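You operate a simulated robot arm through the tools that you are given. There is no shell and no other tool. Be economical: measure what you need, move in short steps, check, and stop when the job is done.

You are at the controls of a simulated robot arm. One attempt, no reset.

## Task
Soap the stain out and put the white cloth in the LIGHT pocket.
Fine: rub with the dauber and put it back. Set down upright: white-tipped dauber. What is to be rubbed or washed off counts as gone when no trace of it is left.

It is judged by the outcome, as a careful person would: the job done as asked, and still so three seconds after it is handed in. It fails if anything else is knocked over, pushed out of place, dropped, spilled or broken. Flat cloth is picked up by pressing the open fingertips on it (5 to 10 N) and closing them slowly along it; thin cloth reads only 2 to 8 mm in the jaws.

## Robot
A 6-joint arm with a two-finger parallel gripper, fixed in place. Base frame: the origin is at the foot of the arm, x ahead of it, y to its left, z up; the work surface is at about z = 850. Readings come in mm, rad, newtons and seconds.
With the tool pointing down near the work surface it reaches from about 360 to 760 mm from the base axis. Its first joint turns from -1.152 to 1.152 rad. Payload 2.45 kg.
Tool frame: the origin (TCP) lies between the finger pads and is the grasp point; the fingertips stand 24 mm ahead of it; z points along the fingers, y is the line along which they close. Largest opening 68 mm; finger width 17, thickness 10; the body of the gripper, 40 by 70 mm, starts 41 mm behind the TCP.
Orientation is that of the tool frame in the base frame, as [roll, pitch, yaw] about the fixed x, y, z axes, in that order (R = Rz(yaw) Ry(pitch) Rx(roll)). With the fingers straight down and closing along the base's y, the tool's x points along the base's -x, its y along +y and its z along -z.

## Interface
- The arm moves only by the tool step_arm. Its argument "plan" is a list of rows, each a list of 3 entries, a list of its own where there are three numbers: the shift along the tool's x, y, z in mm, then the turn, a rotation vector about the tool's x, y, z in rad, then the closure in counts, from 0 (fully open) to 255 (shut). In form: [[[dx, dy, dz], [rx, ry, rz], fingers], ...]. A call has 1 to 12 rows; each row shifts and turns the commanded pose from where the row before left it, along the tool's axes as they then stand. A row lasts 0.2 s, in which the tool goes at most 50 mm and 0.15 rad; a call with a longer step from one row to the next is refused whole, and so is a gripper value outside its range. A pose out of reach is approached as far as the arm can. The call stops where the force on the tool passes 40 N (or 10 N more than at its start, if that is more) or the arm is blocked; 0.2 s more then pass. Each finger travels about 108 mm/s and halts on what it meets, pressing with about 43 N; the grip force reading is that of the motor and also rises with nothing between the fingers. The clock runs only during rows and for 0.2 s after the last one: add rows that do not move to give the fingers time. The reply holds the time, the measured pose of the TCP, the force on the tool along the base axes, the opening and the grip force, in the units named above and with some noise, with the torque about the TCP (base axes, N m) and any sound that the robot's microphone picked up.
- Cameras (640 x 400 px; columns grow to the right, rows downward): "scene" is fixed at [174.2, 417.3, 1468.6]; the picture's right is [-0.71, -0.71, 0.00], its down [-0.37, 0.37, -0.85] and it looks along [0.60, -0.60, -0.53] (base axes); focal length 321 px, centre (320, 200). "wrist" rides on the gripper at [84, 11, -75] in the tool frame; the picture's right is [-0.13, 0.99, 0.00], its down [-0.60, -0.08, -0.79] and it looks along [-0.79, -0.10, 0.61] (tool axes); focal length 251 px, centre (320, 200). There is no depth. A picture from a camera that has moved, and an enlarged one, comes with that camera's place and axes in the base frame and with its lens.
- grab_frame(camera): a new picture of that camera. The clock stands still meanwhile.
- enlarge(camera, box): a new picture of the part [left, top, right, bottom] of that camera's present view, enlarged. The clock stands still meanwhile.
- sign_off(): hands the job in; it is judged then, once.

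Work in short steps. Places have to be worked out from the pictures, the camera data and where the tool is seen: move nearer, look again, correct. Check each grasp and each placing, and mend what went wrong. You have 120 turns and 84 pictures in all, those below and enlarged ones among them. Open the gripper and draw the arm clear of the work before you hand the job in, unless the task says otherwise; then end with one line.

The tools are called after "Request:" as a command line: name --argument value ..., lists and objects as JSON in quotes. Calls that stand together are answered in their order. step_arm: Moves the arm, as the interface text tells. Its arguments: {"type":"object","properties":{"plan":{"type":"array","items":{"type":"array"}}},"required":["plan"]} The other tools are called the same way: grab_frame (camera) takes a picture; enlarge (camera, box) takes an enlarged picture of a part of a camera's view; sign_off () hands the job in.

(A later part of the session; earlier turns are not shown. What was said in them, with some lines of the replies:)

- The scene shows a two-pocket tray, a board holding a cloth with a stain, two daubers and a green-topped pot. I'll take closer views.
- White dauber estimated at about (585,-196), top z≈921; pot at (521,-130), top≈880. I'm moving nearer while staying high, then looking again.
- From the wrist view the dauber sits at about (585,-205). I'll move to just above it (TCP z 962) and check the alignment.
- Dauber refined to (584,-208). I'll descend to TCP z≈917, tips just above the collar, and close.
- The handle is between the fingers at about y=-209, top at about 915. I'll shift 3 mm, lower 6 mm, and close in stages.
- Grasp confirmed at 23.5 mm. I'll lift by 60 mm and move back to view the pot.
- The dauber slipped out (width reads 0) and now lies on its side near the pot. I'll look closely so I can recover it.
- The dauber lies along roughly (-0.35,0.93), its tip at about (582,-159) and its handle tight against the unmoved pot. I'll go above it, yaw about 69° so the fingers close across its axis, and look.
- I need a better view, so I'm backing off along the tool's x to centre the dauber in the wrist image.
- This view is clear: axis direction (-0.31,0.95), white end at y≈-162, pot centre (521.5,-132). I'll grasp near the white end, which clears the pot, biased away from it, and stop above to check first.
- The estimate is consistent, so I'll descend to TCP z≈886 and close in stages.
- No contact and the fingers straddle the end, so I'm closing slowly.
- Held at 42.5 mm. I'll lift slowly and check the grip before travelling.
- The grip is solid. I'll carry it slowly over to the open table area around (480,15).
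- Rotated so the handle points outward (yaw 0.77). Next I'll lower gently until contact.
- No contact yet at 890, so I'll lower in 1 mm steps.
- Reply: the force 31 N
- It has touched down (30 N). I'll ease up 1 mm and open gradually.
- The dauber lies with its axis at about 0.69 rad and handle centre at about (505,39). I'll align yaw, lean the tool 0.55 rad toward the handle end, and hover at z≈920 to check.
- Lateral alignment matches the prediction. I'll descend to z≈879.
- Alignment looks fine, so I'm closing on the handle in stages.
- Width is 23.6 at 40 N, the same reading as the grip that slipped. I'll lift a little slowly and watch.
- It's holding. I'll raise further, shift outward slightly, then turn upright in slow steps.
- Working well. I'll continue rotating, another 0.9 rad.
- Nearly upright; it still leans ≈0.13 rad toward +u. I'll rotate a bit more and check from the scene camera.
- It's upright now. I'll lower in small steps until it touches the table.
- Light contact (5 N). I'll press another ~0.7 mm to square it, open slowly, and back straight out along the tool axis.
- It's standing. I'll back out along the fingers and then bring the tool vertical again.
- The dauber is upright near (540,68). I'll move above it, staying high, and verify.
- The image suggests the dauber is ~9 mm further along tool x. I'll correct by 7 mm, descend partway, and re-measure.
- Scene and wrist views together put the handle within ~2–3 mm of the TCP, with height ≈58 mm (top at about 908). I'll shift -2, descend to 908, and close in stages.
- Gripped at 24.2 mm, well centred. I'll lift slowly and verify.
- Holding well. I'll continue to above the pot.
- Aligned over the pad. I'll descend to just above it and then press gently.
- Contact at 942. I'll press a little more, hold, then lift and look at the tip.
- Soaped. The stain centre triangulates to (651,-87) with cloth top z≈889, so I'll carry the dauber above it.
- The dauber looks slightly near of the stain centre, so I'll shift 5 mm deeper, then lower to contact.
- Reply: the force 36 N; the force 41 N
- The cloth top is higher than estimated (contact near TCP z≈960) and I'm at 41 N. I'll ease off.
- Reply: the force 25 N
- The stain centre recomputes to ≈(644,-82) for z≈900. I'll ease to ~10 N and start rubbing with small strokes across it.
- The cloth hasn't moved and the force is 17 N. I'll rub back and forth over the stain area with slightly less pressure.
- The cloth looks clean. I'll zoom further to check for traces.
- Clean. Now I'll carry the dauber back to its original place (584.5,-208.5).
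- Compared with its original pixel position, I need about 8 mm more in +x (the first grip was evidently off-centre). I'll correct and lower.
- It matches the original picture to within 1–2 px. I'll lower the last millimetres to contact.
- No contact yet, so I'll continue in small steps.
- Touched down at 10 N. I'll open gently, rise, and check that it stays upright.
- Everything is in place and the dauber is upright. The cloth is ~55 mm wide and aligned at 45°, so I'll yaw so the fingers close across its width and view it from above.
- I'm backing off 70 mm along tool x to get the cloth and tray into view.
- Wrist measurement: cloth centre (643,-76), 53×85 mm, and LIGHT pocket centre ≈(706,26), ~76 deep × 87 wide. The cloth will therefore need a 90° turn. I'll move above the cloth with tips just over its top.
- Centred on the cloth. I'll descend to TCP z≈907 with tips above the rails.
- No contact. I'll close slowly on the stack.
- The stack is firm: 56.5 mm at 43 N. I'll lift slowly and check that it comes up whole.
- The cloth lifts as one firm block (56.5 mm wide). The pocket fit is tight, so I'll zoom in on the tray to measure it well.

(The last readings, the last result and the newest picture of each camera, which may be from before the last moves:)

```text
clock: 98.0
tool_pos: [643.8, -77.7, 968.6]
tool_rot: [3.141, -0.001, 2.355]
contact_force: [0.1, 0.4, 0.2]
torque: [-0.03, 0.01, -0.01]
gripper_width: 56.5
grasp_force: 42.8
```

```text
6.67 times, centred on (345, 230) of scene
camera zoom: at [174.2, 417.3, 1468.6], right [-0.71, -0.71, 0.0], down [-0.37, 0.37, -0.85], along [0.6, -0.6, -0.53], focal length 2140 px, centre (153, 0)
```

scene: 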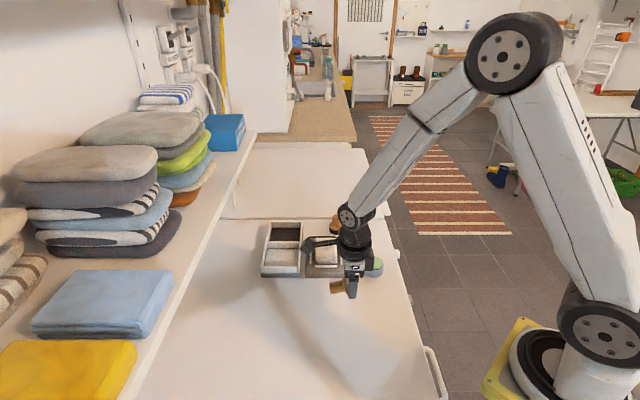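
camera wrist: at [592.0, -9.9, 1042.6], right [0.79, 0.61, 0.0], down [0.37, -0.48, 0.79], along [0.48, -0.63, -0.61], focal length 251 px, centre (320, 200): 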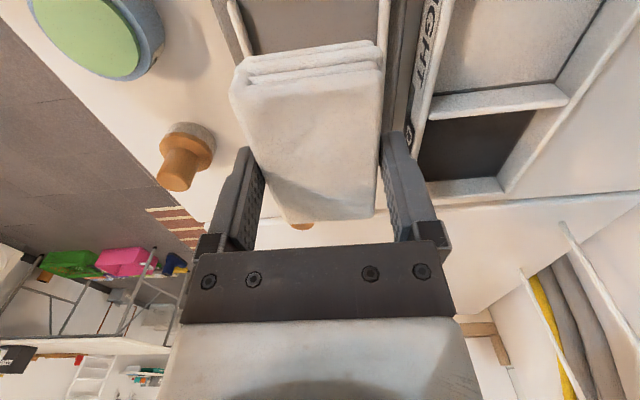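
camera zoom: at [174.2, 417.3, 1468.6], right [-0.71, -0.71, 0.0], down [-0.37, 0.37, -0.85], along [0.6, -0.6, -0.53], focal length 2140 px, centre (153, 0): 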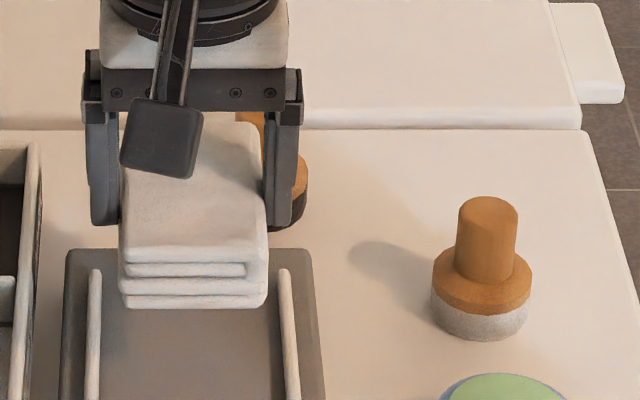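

Measured properly, the pocket is about 90×91 mm with its floor at z≈865 and rim at ≈890. The cloth is 56×86, so no turn is needed. Relative move: +118.7 in tool y, +15.5 in tool x. Carrying it slowly.

Request:
step_arm --plan '[[[1, 6, 0], [0, 0, 0], 255], [[1.5, 10, 0], [0, 0, 0], 255], [[1.5, 13, 0], [0, 0, 0], 255], [[1.5, 13, 0], [0, 0, 0], 255], [[1.5, 13, 0], [0, 0, 0], 255], [[1.5, 13, 0], [0, 0, 0], 255], [[1.5, 13, 0], [0, 0, 0], 255], [[1.5, 13, 0], [0, 0, 0], 255], [[1.5, 12, 0], [0, 0, 0], 255], [[1.5, 8, 0], [0, 0, 0], 255], [[1, 4.7, 0], [0, 0, 0], 255], [[0, 0, 0], [0, 0, 0], 255]]'

Request:
enlarge --camera "scene" --box '[240, 210, 330, 280]'

Request:
grab_frame --camera "wrist"

```text
clock: 100.6
tool_pos: [718.0, 17.2, 968.2]
tool_rot: [-3.141, 0.0, 2.358]
contact_force: [0.0, 0.3, -0.6]
torque: [-0.01, -0.02, 0.05]
gripper_width: 56.7
grasp_force: 42.9
```

```text
5.71 times, centred on (285, 245) of scene
camera zoom: at [174.2, 417.3, 1468.6], right [-0.71, -0.71, 0.0], down [-0.37, 0.37, -0.85], along [0.6, -0.6, -0.53], focal length 1834 px, centre (520, -57)
```

zoom: 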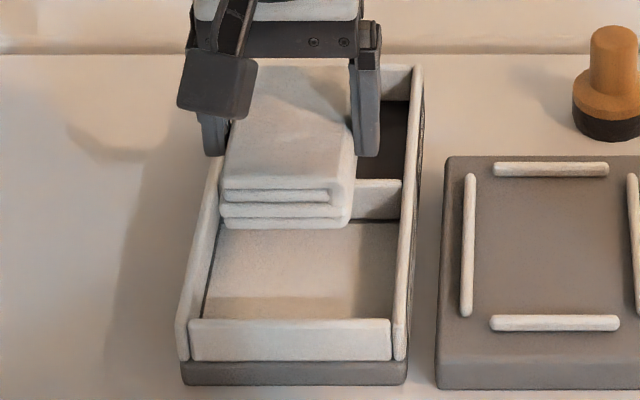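

```text
10 pictures are left
camera wrist: at [666.2, 84.7, 1042.5], right [0.79, 0.61, 0.0], down [0.37, -0.48, 0.79], along [0.48, -0.63, -0.61], focal length 251 px, centre (320, 200)
```

wrist: 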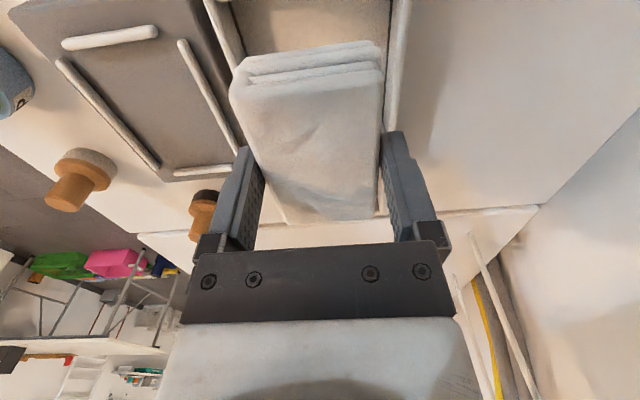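

Predicted margins are ≈2 mm front and back, and well centred laterally. I'll lower to just above the rim and verify.

Request:
step_arm --plan '[[[0, 0, 8], [0, 0, 0], 255], [[0, 0, 12], [0, 0, 0], 255], [[0, 0, 12], [0, 0, 0], 255], [[0, 0, 6], [0, 0, 0], 255], [[0, 0, 0], [0, 0, 0], 255]]'

Request:
enlarge --camera "scene" --box '[256, 220, 320, 280]'

```text
clock: 101.8
tool_pos: [716.5, 18.0, 929.5]
tool_rot: [3.14, -0.001, 2.357]
contact_force: [-0.3, 1.3, -0.8]
torque: [-0.01, -0.03, 0.0]
gripper_width: 56.5
grasp_force: 43.1
```

```text
6.67 times, centred on (288, 250) of scene
camera zoom: at [174.2, 417.3, 1468.6], right [-0.71, -0.71, 0.0], down [-0.37, 0.37, -0.85], along [0.6, -0.6, -0.53], focal length 2140 px, centre (533, -133)
```

zoom: 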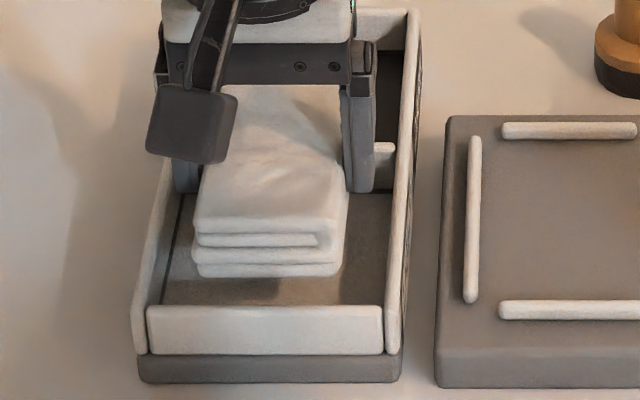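

Still consistent (front margin ≈3 mm). I'll lower into the pocket in small steps, watching force.

Request:
step_arm --plan '[[[0, 0, 4], [0, 0, 0], 255], [[0, 0, 4], [0, 0, 0], 255], [[0, 0, 4], [0, 0, 0], 255], [[0, 0, 0], [0, 0, 0], 255]]'

Request:
step_arm --plan '[[[0, 0, 4], [0, 0, 0], 255], [[0, 0, 3], [0, 0, 0], 255], [[0, 0, 3], [0, 0, 0], 255], [[0, 0, 0], [0, 0, 0], 255]]'

Request:
enlarge --camera "scene" --box '[256, 220, 320, 280]'

```text
clock: 102.6
tool_pos: [719.6, 18.2, 926.4]
tool_rot: [3.137, 0.006, 2.355]
contact_force: [-0.4, 0.0, 5.3]
torque: [-0.28, -0.04, -0.04]
gripper_width: 56.8
grasp_force: 43.2
stopped in row 3: the force on the tool passed its limit at 46 N (the readings are from after the stop); the commanded pose is now the measured one
```

```text
clock: 103.1
tool_pos: [720.3, 17.1, 925.3]
tool_rot: [3.135, 0.009, 2.356]
contact_force: [-2.1, 1.0, 7.9]
torque: [-0.33, 0.0, -0.07]
gripper_width: 56.7
grasp_force: 43.5
stopped in row 2: the force on the tool passed its limit at 44 N (the readings are from after the stop); the commanded pose is now the measured one
```

```text
6.67 times, centred on (288, 250) of scene
camera zoom: at [174.0, 417.3, 1468.6], right [-0.71, -0.71, 0.0], down [-0.37, 0.37, -0.85], along [0.6, -0.6, -0.53], focal length 2140 px, centre (533, -133)
```

zoom: 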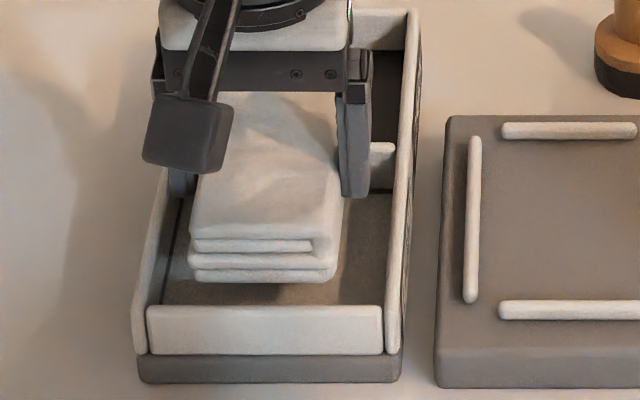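

Blocked at the rim. The torque points to the back edge touching the divider, and the pose drifted ~3 mm backward. I'll raise, shift forward, and re-read.

Request:
step_arm --plan '[[[0, 0, -4], [0, 0, 0], 255], [[0, 0, -4], [0, 0, 0], 255], [[5.5, -2, 0], [0, 0, 0], 255], [[0, 0, 0], [0, 0, 0], 255], [[0, 0, 0], [0, 0, 0], 255]]'

Request:
enlarge --camera "wrist" --box '[200, 0, 460, 240]'

```text
clock: 104.3
tool_pos: [716.3, 19.9, 931.8]
tool_rot: [3.138, 0.007, 2.355]
contact_force: [-0.1, 0.2, -0.8]
torque: [-0.01, 0.03, 0.0]
gripper_width: 56.7
grasp_force: 43.2
```

```text
1.67 times, centred on (330, 120) of wrist
camera zoom: at [662.5, 87.4, 1005.4], right [0.79, 0.61, 0.01], down [0.36, -0.48, 0.8], along [0.49, -0.63, -0.6], focal length 419 px, centre (303, 333)
```

zoom: 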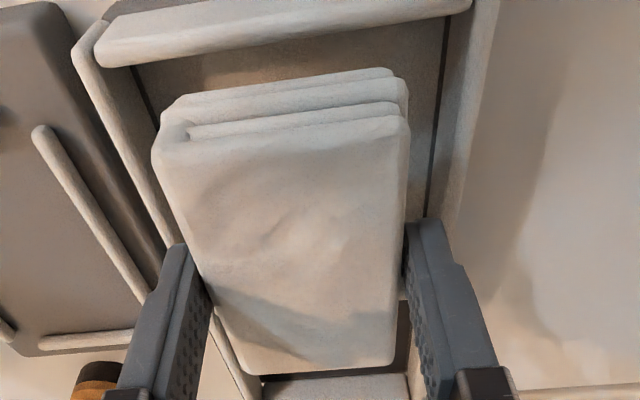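

Wrist geometry now: front wall inner edge at tool x=+46.4, cloth front ≈+44, side walls at y=-42.8/+51.5. I'll shift +0.8 in x and +3 in y, then retry lowering gently.

Request:
step_arm --plan '[[[0.8, 3, 0], [0, 0, 0], 255], [[0, 0, 2], [0, 0, 0], 255], [[0, 0, 1.5], [0, 0, 0], 255], [[0, 0, 1.5], [0, 0, 0], 255], [[0, 0, 1.5], [0, 0, 0], 255], [[0, 0, 1.5], [0, 0, 0], 255], [[0, 0, 0], [0, 0, 0], 255]]'

```text
clock: 105.9
tool_pos: [716.9, 22.3, 923.2]
tool_rot: [3.135, 0.007, 2.354]
contact_force: [-0.6, 0.2, 0.1]
torque: [0.01, -0.02, 0.0]
gripper_width: 56.5
grasp_force: 43.1
```

No contact at 923, which is below the earlier block. Continuing.

Request:
step_arm --plan '[[[0, 0, 1.5], [0, 0, 0], 255], [[0, 0, 1.5], [0, 0, 0], 255], [[0, 0, 1.5], [0, 0, 0], 255], [[0, 0, 1.5], [0, 0, 0], 255], [[0, 0, 0], [0, 0, 0], 255]]'

Request:
enlarge --camera "scene" --box '[256, 220, 320, 280]'

```text
clock: 107.1
tool_pos: [716.8, 22.4, 917.9]
tool_rot: [3.133, 0.008, 2.354]
contact_force: [-0.5, 2.5, 0.2]
torque: [0.06, -0.04, 0.13]
gripper_width: 56.8
grasp_force: 42.9
```

```text
6.67 times, centred on (288, 250) of scene
camera zoom: at [174.2, 417.3, 1468.6], right [-0.71, -0.71, 0.0], down [-0.37, 0.37, -0.85], along [0.6, -0.6, -0.53], focal length 2140 px, centre (533, -133)
```

zoom: 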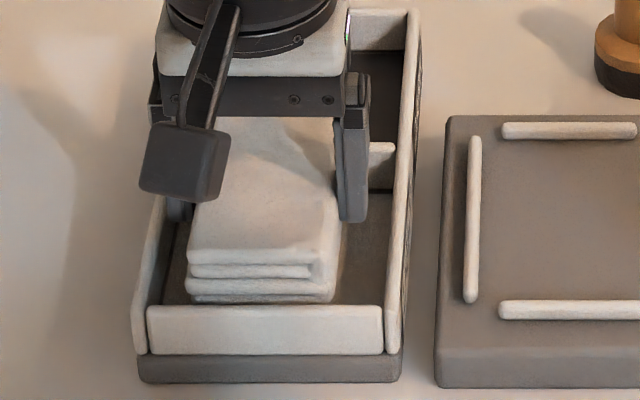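

It's entering the pocket, with a slight side force of 2.5 N. I'll keep lowering in small steps.

Request:
step_arm --plan '[[[0, 0, 1.5], [0, 0, 0], 255], [[0, 0, 1.5], [0, 0, 0], 255], [[0, 0, 1.5], [0, 0, 0], 255], [[0, 0, 1.5], [0, 0, 0], 255], [[0, 0, 0], [0, 0, 0], 255]]'

```text
clock: 108.3
tool_pos: [714.8, 22.3, 910.3]
tool_rot: [3.137, 0.005, 2.354]
contact_force: [0.2, -0.3, -0.3]
torque: [-0.02, -0.01, 0.01]
gripper_width: 56.4
grasp_force: 43.0
```

Request:
step_arm --plan '[[[0, 0, 1.5], [0, 0, 0], 255], [[0, 0, 1.5], [0, 0, 0], 255], [[0, 0, 1.5], [0, 0, 0], 255], [[0, 0, 1.5], [0, 0, 0], 255], [[0, 0, 1], [0, 0, 0], 255], [[0, 0, 0], [0, 0, 0], 255]]'

```text
clock: 109.7
tool_pos: [716.6, 22.0, 905.9]
tool_rot: [3.138, 0.006, 2.353]
contact_force: [-1.6, 2.4, 0.4]
torque: [0.06, 0.03, 0.07]
gripper_width: 56.8
grasp_force: 42.5
```

Nearly down, about 6 mm to go. Continuing with force watch.

Request:
step_arm --plan '[[[0, 0, 1.5], [0, 0, 0], 255], [[0, 0, 1.5], [0, 0, 0], 255], [[0, 0, 1], [0, 0, 0], 255], [[0, 0, 0], [0, 0, 0], 255]]'

Request:
step_arm --plan '[[[0, 0, 0.8], [0, 0, 0], 255], [[0, 0, 0.8], [0, 0, 0], 255], [[0, 0, 0], [0, 0, 0], 255]]'

```text
clock: 110.7
tool_pos: [716.8, 21.4, 902.3]
tool_rot: [3.133, 0.007, 2.355]
contact_force: [-7.0, 4.2, 12.7]
torque: [0.29, 0.67, 0.04]
gripper_width: 56.5
grasp_force: 42.9
```

```text
clock: 111.5
tool_pos: [716.4, 23.2, 901.3]
tool_rot: [3.133, 0.011, 2.356]
contact_force: [-9.2, 2.2, 30.2]
torque: [0.46, 1.34, 0.06]
gripper_width: 56.4
grasp_force: 43.2
```

The front bottom edge is on the floor (30 N). I'll ease up, open just to ~62 mm, and check.

Request:
step_arm --plan '[[[0, 0, -1], [0, 0, 0], 255], [[0, 0, 0], [0, 0, 0], 44], [[0, 0, 0], [0, 0, 0], 34], [[0, 0, 0], [0, 0, 0], 24], [[0, 0, 0], [0, 0, 0], 24], [[0, 0, -2], [0, 0, 0], 24], [[0, 0, -3], [0, 0, 0], 24], [[0, 0, 0], [0, 0, 0], 24]]'

Request:
enlarge --camera "scene" --box '[256, 220, 320, 280]'

```text
clock: 113.3
tool_pos: [716.1, 22.4, 905.2]
tool_rot: [3.136, 0.007, 2.354]
contact_force: [0.1, -1.4, -0.1]
torque: [-0.03, 0.01, -0.01]
gripper_width: 61.4
grasp_force: 0.1
```

```text
6.67 times, centred on (288, 250) of scene
camera zoom: at [174.2, 417.3, 1468.6], right [-0.71, -0.71, 0.0], down [-0.37, 0.37, -0.85], along [0.6, -0.6, -0.53], focal length 2140 px, centre (533, -133)
```

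zoom: 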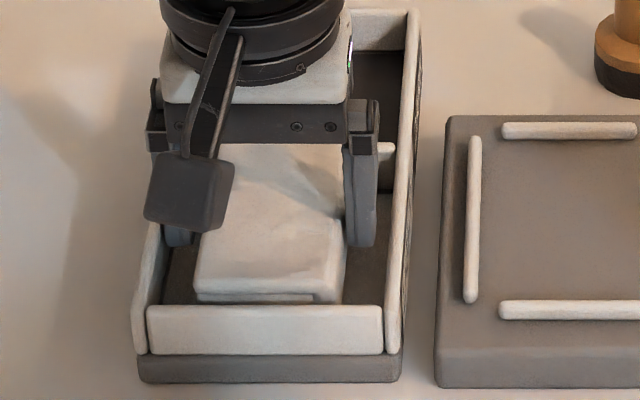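

Released, with the cloth down in the pocket. I'll rise straight up slowly and then move clear.

Request:
step_arm --plan '[[[0, 0, -5], [0, 0, 0], 24], [[0, 0, -8], [0, 0, 0], 24], [[0, 0, -15], [0, 0, 0], 24], [[0, 0, -25], [0, 0, 0], 24], [[0, 0, -35], [0, 0, 0], 24], [[0, 0, -40], [0, 0, 0], 0], [[40, 0, -10], [0, 0, 0], 0], [[45, 0, 0], [0, 0, 0], 0], [[45, 0, 0], [0, 0, 0], 0], [[45, 0, 0], [0, 0, 0], 0], [[0, 0, 0], [0, 0, 0], 0]]'

Request:
enlarge --camera "wrist" --box '[200, 0, 520, 240]'

Request:
enlarge --camera "scene" --box '[250, 190, 410, 300]'

```text
clock: 115.7
tool_pos: [590.1, 146.3, 1040.8]
tool_rot: [3.134, 0.006, 2.355]
contact_force: [-0.5, 0.8, 0.5]
torque: [0.01, 0.01, 0.03]
gripper_width: 68.1
grasp_force: 0.1
```

```text
1.67 times, centred on (360, 120) of wrist
camera zoom: at [538.2, 213.3, 1113.9], right [0.79, 0.61, 0.01], down [0.36, -0.48, 0.8], along [0.49, -0.63, -0.6], focal length 419 px, centre (253, 333)
```

zoom: 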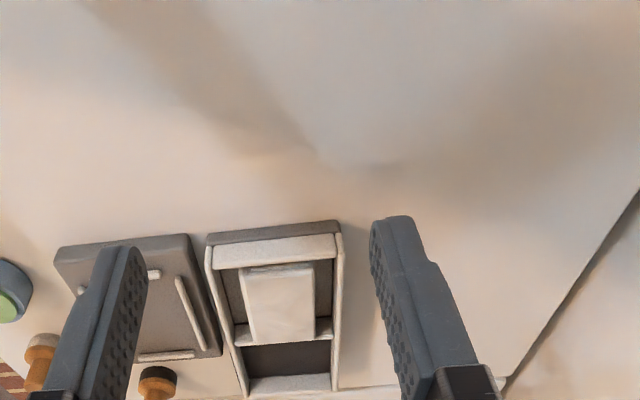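

```text
3.64 times, centred on (330, 245) of scene
camera zoom: at [174.2, 417.3, 1468.6], right [-0.71, -0.71, 0.0], down [-0.37, 0.37, -0.85], along [0.6, -0.6, -0.53], focal length 1167 px, centre (284, 36)
```

zoom: 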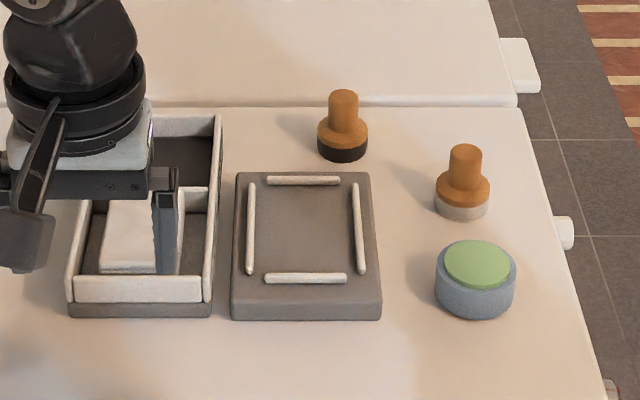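

The arm blocks the view, so I'll move it aside, towards the base and clear of everything.

Request:
step_arm --plan '[[[0, -40, -5], [0, 0, 0], 0], [[0, -40, -5], [0, 0, 0], 0], [[0, -40, -5], [0, 0, 0], 0], [[0, -40, -5], [0, 0, 0], 0], [[0, -40, -5], [0, 0, 0], 0], [[0, -35, -5], [0, 0, 0], 0], [[0, 0, 0], [0, 0, 0], 0]]'

Request:
enlarge --camera "scene" --box '[250, 200, 410, 300]'

```text
clock: 117.3
tool_pos: [424.2, -18.4, 1070.3]
tool_rot: [3.136, 0.006, 2.354]
contact_force: [-0.2, -0.2, 0.5]
torque: [-0.02, -0.01, 0.02]
gripper_width: 68.0
grasp_force: 0.2
```

```text
4.00 times, centred on (330, 250) of scene
camera zoom: at [174.2, 417.3, 1468.6], right [-0.71, -0.71, 0.0], down [-0.37, 0.37, -0.85], along [0.6, -0.6, -0.53], focal length 1284 px, centre (280, 0)
```

zoom: 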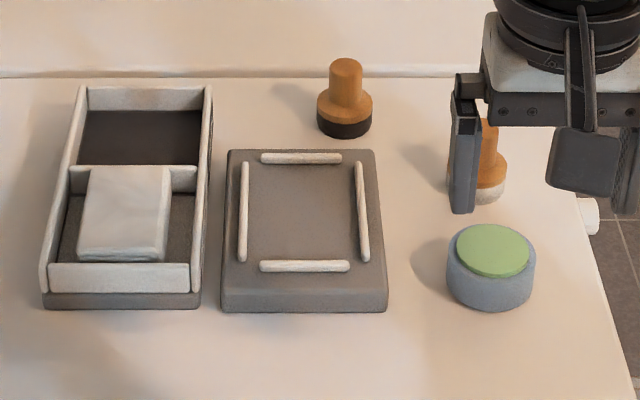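

The tray and board are unmoved and the cloth sits in the LIGHT pocket. One close look to confirm it lies flat and clean.

Request:
enlarge --camera "scene" --box '[256, 236, 312, 280]'

```text
9.09 times, centred on (284, 258) of scene
camera zoom: at [174.2, 417.3, 1468.6], right [-0.71, -0.71, 0.0], down [-0.37, 0.37, -0.85], along [0.6, -0.6, -0.53], focal length 2918 px, centre (647, -327)
```

zoom: 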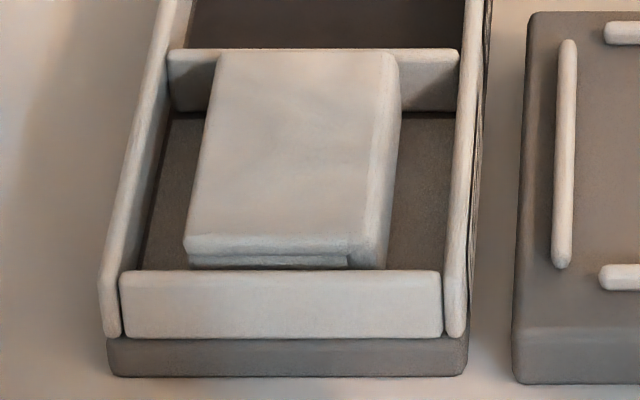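

The cloth lies flat and clean inside the LIGHT pocket. The dauber is upright back in its place, the gripper is open and the arm is clear.

Request:
sign_off

```text
The job is handed in.
```

The stain is soaped out with no trace visible, the white cloth lies flat in the LIGHT pocket, and the white-tipped dauber stands upright within about 3 mm of its original spot; it slipped from the gripper once early on and fell over, but nothing else moved.
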